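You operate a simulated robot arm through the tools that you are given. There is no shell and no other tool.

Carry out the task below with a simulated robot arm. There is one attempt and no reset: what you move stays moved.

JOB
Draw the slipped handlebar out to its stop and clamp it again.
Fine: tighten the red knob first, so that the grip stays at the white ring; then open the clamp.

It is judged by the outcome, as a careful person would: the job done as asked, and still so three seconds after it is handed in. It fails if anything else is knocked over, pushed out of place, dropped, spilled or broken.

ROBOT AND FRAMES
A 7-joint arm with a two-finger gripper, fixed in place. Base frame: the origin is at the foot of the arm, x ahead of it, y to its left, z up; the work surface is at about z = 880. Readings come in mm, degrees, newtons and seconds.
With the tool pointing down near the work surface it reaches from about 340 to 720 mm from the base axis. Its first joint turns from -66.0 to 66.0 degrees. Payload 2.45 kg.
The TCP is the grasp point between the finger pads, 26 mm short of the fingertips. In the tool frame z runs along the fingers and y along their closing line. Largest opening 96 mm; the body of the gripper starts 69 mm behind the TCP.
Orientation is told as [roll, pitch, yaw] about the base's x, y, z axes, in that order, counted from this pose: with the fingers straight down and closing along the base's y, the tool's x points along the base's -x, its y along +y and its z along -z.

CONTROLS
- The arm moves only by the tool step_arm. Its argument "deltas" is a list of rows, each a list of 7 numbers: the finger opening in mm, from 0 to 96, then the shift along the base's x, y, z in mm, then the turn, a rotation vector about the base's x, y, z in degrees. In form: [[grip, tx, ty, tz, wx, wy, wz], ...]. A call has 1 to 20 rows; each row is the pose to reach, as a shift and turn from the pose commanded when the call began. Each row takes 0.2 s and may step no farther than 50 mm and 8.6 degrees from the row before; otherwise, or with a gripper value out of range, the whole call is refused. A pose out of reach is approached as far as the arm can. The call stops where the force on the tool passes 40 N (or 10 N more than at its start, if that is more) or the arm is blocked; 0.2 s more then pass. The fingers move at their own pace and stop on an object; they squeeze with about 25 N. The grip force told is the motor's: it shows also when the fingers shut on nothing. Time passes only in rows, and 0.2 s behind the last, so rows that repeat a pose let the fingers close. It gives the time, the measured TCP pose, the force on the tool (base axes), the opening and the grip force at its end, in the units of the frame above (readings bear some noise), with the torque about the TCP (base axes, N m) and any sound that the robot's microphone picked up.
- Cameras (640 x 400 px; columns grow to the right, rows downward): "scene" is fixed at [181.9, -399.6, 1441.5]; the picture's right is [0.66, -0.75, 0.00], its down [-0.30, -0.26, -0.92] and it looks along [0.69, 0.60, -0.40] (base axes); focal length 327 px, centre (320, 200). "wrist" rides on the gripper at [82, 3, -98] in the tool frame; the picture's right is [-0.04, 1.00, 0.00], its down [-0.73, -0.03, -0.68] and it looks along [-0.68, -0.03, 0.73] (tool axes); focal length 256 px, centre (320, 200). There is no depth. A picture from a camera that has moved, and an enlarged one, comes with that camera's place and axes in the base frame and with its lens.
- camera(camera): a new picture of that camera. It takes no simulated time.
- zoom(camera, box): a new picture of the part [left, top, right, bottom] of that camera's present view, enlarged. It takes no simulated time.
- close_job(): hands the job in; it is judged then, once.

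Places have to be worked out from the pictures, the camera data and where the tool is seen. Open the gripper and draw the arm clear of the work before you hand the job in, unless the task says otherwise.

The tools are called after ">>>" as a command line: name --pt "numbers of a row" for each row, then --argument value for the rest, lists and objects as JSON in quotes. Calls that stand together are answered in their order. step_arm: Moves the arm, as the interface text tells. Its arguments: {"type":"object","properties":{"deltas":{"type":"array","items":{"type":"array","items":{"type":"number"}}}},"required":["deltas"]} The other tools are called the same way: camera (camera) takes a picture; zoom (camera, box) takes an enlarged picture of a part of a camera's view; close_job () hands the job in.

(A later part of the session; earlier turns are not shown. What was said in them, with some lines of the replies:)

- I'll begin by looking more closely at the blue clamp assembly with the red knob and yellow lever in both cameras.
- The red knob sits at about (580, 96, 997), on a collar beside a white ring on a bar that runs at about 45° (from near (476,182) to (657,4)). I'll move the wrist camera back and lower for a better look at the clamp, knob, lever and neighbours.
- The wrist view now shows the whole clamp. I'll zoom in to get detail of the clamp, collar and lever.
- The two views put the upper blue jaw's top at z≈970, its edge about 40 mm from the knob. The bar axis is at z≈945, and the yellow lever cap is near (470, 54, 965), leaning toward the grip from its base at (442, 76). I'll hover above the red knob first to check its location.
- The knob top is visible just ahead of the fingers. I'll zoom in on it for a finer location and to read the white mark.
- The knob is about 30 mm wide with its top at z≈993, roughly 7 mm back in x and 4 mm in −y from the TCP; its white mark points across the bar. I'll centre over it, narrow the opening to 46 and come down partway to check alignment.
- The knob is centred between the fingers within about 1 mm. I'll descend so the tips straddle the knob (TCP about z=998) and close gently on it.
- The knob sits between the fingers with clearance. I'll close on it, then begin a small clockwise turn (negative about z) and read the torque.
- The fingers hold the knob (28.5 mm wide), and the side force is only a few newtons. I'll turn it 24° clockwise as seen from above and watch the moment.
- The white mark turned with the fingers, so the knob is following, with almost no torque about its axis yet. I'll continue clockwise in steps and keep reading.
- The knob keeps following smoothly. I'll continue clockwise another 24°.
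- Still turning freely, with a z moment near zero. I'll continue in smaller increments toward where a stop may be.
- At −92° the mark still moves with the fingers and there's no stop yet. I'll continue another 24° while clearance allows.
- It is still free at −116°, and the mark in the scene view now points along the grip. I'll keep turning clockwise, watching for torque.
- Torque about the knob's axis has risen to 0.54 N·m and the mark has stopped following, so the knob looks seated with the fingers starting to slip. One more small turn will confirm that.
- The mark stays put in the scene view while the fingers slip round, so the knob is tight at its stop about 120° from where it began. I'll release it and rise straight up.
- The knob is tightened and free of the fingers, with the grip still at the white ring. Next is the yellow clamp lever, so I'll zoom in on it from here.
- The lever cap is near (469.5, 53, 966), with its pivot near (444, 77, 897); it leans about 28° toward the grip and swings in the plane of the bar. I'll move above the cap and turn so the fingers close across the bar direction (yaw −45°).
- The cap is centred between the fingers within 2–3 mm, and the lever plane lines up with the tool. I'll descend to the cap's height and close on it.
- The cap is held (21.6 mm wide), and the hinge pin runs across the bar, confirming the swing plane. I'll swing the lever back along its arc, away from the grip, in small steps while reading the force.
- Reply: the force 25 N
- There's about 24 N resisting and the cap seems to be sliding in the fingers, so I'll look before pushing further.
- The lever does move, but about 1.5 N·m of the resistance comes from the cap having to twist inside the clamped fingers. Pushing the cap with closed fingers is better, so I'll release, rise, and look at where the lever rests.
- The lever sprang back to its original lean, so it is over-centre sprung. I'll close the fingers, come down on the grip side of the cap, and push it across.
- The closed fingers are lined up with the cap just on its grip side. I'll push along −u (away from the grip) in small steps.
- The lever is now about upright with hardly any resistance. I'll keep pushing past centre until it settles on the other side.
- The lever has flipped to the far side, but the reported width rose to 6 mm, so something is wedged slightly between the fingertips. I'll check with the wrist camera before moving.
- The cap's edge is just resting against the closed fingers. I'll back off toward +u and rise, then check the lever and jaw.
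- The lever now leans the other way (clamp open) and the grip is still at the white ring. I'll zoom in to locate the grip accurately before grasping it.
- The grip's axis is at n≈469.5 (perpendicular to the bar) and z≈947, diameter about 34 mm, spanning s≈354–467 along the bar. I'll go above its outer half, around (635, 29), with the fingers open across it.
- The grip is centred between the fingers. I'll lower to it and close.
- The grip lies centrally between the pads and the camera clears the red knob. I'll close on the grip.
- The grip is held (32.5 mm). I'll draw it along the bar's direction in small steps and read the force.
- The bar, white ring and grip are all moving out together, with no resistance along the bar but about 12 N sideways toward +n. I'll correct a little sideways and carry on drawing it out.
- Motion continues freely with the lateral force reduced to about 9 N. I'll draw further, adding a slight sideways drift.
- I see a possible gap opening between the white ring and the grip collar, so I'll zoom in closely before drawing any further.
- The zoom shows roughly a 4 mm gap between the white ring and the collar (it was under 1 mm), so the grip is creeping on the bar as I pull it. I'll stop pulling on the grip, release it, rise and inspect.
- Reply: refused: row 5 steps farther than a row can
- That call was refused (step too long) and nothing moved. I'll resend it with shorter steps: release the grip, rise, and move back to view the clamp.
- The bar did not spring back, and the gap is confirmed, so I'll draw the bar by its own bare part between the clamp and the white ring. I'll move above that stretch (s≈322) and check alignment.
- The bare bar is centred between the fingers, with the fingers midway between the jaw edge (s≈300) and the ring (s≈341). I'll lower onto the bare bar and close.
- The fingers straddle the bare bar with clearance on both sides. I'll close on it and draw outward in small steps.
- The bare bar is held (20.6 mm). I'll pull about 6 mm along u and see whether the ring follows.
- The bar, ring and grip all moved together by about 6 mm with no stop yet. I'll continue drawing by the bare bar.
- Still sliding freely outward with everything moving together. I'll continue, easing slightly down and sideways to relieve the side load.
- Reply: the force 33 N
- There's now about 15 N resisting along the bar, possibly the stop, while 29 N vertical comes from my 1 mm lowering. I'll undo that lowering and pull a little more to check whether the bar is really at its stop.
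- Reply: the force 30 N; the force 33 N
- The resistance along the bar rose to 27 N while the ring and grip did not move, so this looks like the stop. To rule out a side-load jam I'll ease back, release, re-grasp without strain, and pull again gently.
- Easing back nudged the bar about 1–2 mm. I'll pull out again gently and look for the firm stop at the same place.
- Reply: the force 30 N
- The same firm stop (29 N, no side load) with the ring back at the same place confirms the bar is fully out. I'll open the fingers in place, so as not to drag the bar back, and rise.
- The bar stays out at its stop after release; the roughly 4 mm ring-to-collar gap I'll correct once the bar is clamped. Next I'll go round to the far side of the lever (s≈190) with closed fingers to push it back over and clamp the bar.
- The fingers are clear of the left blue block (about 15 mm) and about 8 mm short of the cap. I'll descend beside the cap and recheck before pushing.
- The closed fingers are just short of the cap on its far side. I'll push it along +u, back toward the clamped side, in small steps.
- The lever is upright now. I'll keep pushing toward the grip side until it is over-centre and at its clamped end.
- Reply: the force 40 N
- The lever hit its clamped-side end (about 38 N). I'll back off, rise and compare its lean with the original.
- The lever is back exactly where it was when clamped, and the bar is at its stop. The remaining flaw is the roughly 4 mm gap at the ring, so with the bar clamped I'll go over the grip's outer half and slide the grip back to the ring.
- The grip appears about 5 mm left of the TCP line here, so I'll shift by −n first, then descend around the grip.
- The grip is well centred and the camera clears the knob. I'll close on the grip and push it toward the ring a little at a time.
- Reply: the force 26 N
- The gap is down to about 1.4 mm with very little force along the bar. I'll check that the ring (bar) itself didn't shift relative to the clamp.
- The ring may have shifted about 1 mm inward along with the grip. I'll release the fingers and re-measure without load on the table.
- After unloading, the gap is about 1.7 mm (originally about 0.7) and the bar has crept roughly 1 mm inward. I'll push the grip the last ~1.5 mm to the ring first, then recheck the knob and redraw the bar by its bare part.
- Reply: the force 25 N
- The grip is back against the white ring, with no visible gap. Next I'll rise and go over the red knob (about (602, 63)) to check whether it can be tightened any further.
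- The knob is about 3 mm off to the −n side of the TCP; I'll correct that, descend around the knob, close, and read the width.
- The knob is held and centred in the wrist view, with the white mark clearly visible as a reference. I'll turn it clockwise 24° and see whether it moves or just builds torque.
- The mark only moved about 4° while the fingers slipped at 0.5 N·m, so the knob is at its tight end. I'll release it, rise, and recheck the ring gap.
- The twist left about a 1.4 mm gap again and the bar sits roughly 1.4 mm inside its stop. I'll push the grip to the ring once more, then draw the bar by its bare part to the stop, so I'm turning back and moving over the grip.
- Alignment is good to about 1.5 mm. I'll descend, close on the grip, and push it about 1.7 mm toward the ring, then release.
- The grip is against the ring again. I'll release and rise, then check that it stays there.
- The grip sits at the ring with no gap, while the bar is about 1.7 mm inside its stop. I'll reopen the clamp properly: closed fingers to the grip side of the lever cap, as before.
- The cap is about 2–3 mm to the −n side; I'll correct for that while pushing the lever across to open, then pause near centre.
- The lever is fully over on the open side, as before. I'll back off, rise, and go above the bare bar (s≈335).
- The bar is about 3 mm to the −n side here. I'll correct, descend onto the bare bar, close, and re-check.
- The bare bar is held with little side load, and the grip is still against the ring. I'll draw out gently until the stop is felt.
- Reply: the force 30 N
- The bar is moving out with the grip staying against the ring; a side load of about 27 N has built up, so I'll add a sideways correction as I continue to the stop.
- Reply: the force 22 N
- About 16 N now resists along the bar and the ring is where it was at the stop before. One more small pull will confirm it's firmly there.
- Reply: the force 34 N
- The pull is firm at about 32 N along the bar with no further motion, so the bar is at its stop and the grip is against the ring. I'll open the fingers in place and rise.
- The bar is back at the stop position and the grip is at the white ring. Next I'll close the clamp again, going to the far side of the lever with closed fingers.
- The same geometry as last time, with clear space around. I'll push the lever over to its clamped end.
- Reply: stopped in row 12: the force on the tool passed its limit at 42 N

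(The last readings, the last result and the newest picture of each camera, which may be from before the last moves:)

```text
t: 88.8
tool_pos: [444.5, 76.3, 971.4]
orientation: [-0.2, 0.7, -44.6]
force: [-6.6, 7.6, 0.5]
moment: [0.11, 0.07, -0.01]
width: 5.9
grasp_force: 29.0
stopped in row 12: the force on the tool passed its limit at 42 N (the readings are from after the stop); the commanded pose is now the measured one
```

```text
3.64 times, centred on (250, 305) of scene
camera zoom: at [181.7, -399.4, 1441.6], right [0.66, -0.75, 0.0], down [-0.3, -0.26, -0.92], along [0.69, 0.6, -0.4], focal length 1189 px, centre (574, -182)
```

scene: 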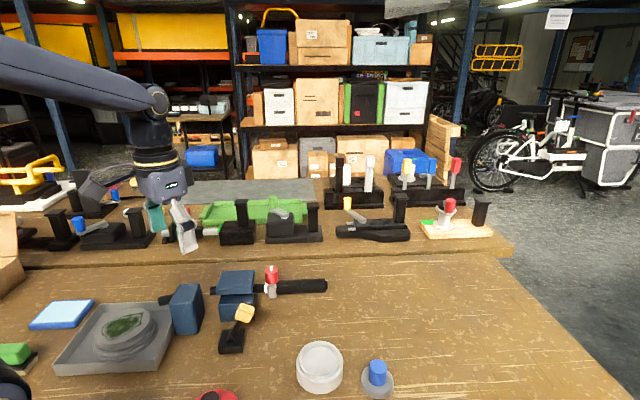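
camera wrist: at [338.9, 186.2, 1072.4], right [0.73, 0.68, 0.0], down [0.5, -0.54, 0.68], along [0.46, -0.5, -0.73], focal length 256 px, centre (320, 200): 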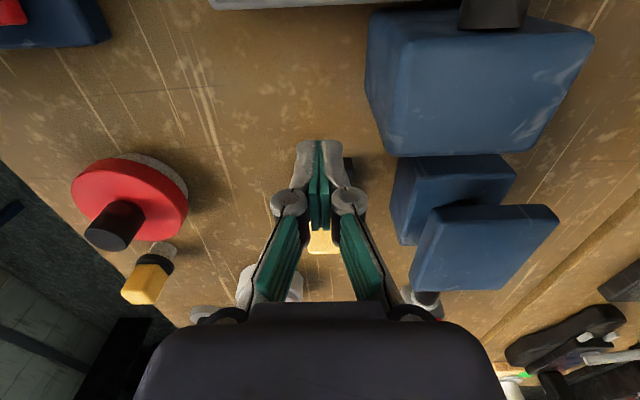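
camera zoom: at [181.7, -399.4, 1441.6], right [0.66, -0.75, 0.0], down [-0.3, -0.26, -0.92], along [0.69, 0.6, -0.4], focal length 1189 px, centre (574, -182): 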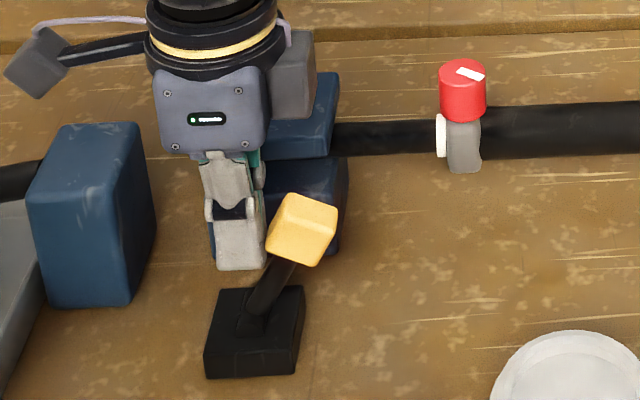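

The lever reached its clamped end and the push stopped at the force limit. I'll back off, rise well clear, and check everything.

>>> step_arm --pt "0 -8 8 0 0 0 0" --pt "0 -18 18 3 0 0 0" --pt "0 -22 22 25 0 0 0" --pt "0 -22 22 65 0 0 0" --pt "0 -22 22 110 0 0 0" --pt "0 -22 22 155 0 0 0" --pt "40 -22 22 200 0 0 0" --pt "60 -22 22 200 0 0 0"

>>> zoom --camera "scene" --box '[280, 255, 340, 305]'

>>> zoom --camera "scene" --box '[205, 290, 275, 360]'

>>> camera --camera "scene"

>>> camera --camera "wrist"

```text
t: 90.6
tool_pos: [423.1, 96.9, 1169.4]
orientation: [-0.3, 0.5, -44.7]
force: [-1.0, 0.1, -1.1]
moment: [-0.01, 0.0, 0.03]
width: 50.2
grasp_force: 0.0
```

```text
8.00 times, centred on (310, 280) of scene
camera zoom: at [181.9, -399.6, 1441.5], right [0.66, -0.75, 0.0], down [-0.3, -0.26, -0.92], along [0.69, 0.6, -0.4], focal length 2615 px, centre (400, -440)
```

zoom: 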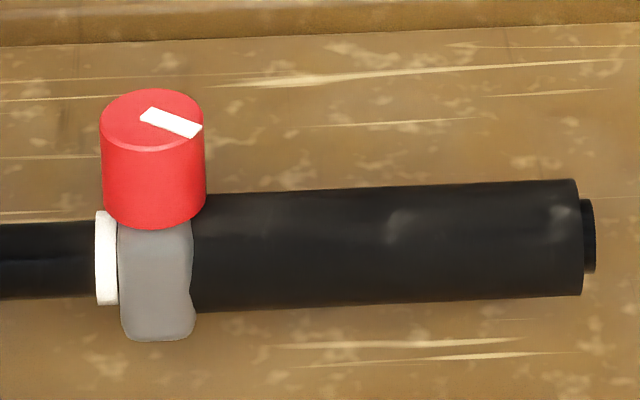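

```text
5.71 times, centred on (240, 325) of scene
camera zoom: at [181.9, -399.6, 1441.5], right [0.66, -0.75, 0.0], down [-0.3, -0.26, -0.92], along [0.69, 0.6, -0.4], focal length 1868 px, centre (777, -514)
```

zoom: 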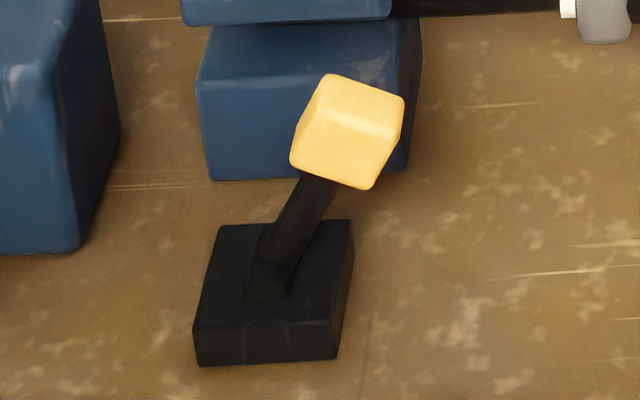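

```text
taken
```

scene: 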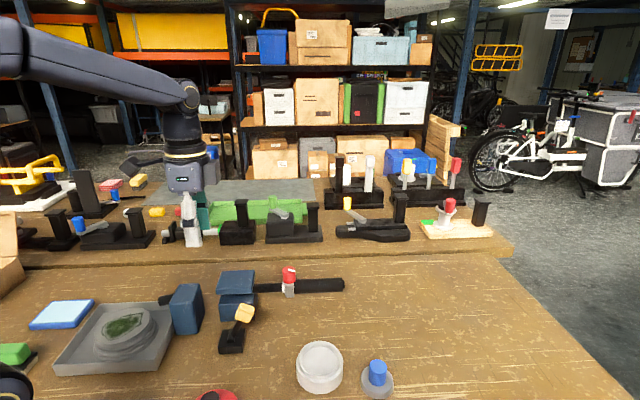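

```text
taken
camera wrist: at [366.3, 156.7, 1269.9], right [0.73, 0.68, -0.01], down [0.51, -0.54, 0.67], along [0.46, -0.49, -0.74], focal length 256 px, centre (320, 200)
```

wrist: 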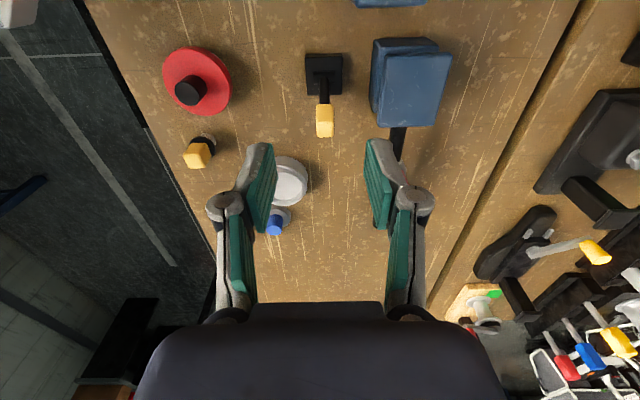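

The bar is at its stop, the grip is against the white ring, the knob is tight, the lever is back in its clamped position and nothing else has moved. I'll open the gripper fully and draw the arm a bit further clear before handing in.

>>> step_arm --pt "80 -5 0 30 0 0 0" --pt "96 -10 0 60 0 0 0" --pt "96 -10 0 75 0 0 0" --pt "96 -10 0 75 0 0 0" --pt "96 -10 0 75 0 0 0"

>>> zoom --camera "scene" --box '[200, 240, 360, 370]'

```text
t: 91.8
tool_pos: [414.5, 98.9, 1246.0]
orientation: [-0.2, 0.5, -44.7]
force: [-0.5, -0.9, 0.7]
moment: [-0.02, -0.02, 0.01]
width: 95.9
grasp_force: 0.0
```

```text
3.08 times, centred on (280, 305) of scene
camera zoom: at [181.9, -399.6, 1441.5], right [0.66, -0.75, 0.0], down [-0.3, -0.26, -0.92], along [0.69, 0.6, -0.4], focal length 1006 px, centre (443, -123)
```

zoom: 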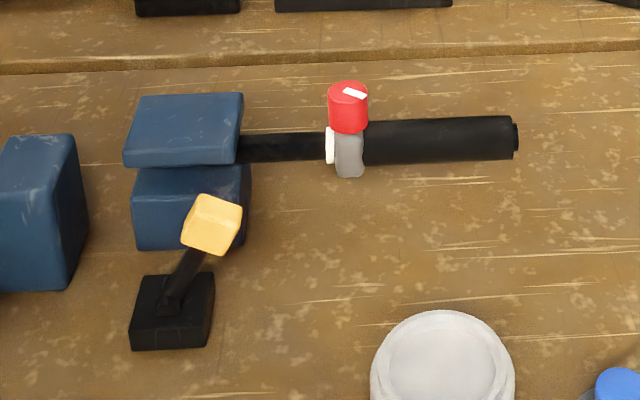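

The final view shows the handlebar drawn out to its stop and clamped, the grip at the white ring, and the arm clear with the gripper open. I'm handing in the job.

>>> close_job

```text
The job is handed in.
```

The handlebar is drawn out to its stop and clamped again. The grip sits against the white ring and the red knob is tight. I opened the gripper, drew the arm clear and handed the job in. As far as the pictures show, nothing else on the bench moved.

- **Red knob:** I tightened it first, about 120° clockwise, until the fingers slipped on it at about 0.5 N·m.
- **Grip:** It still crept about 4 mm off the ring when I pulled on it. I drew the bar by its bare part instead and pushed the grip back to the ring with the bar clamped.
- **Bar:** Pushing the grip back moved the bar about 1.7 mm in from its stop, even though it was clamped. I opened the clamp a second time, drew the bar out until it held firm at about 32 N, and clamped it again.
- **Holding strength:** Both the grip and the clamped bar gave a little under a push. The knob and clamp hold, but not rigidly.
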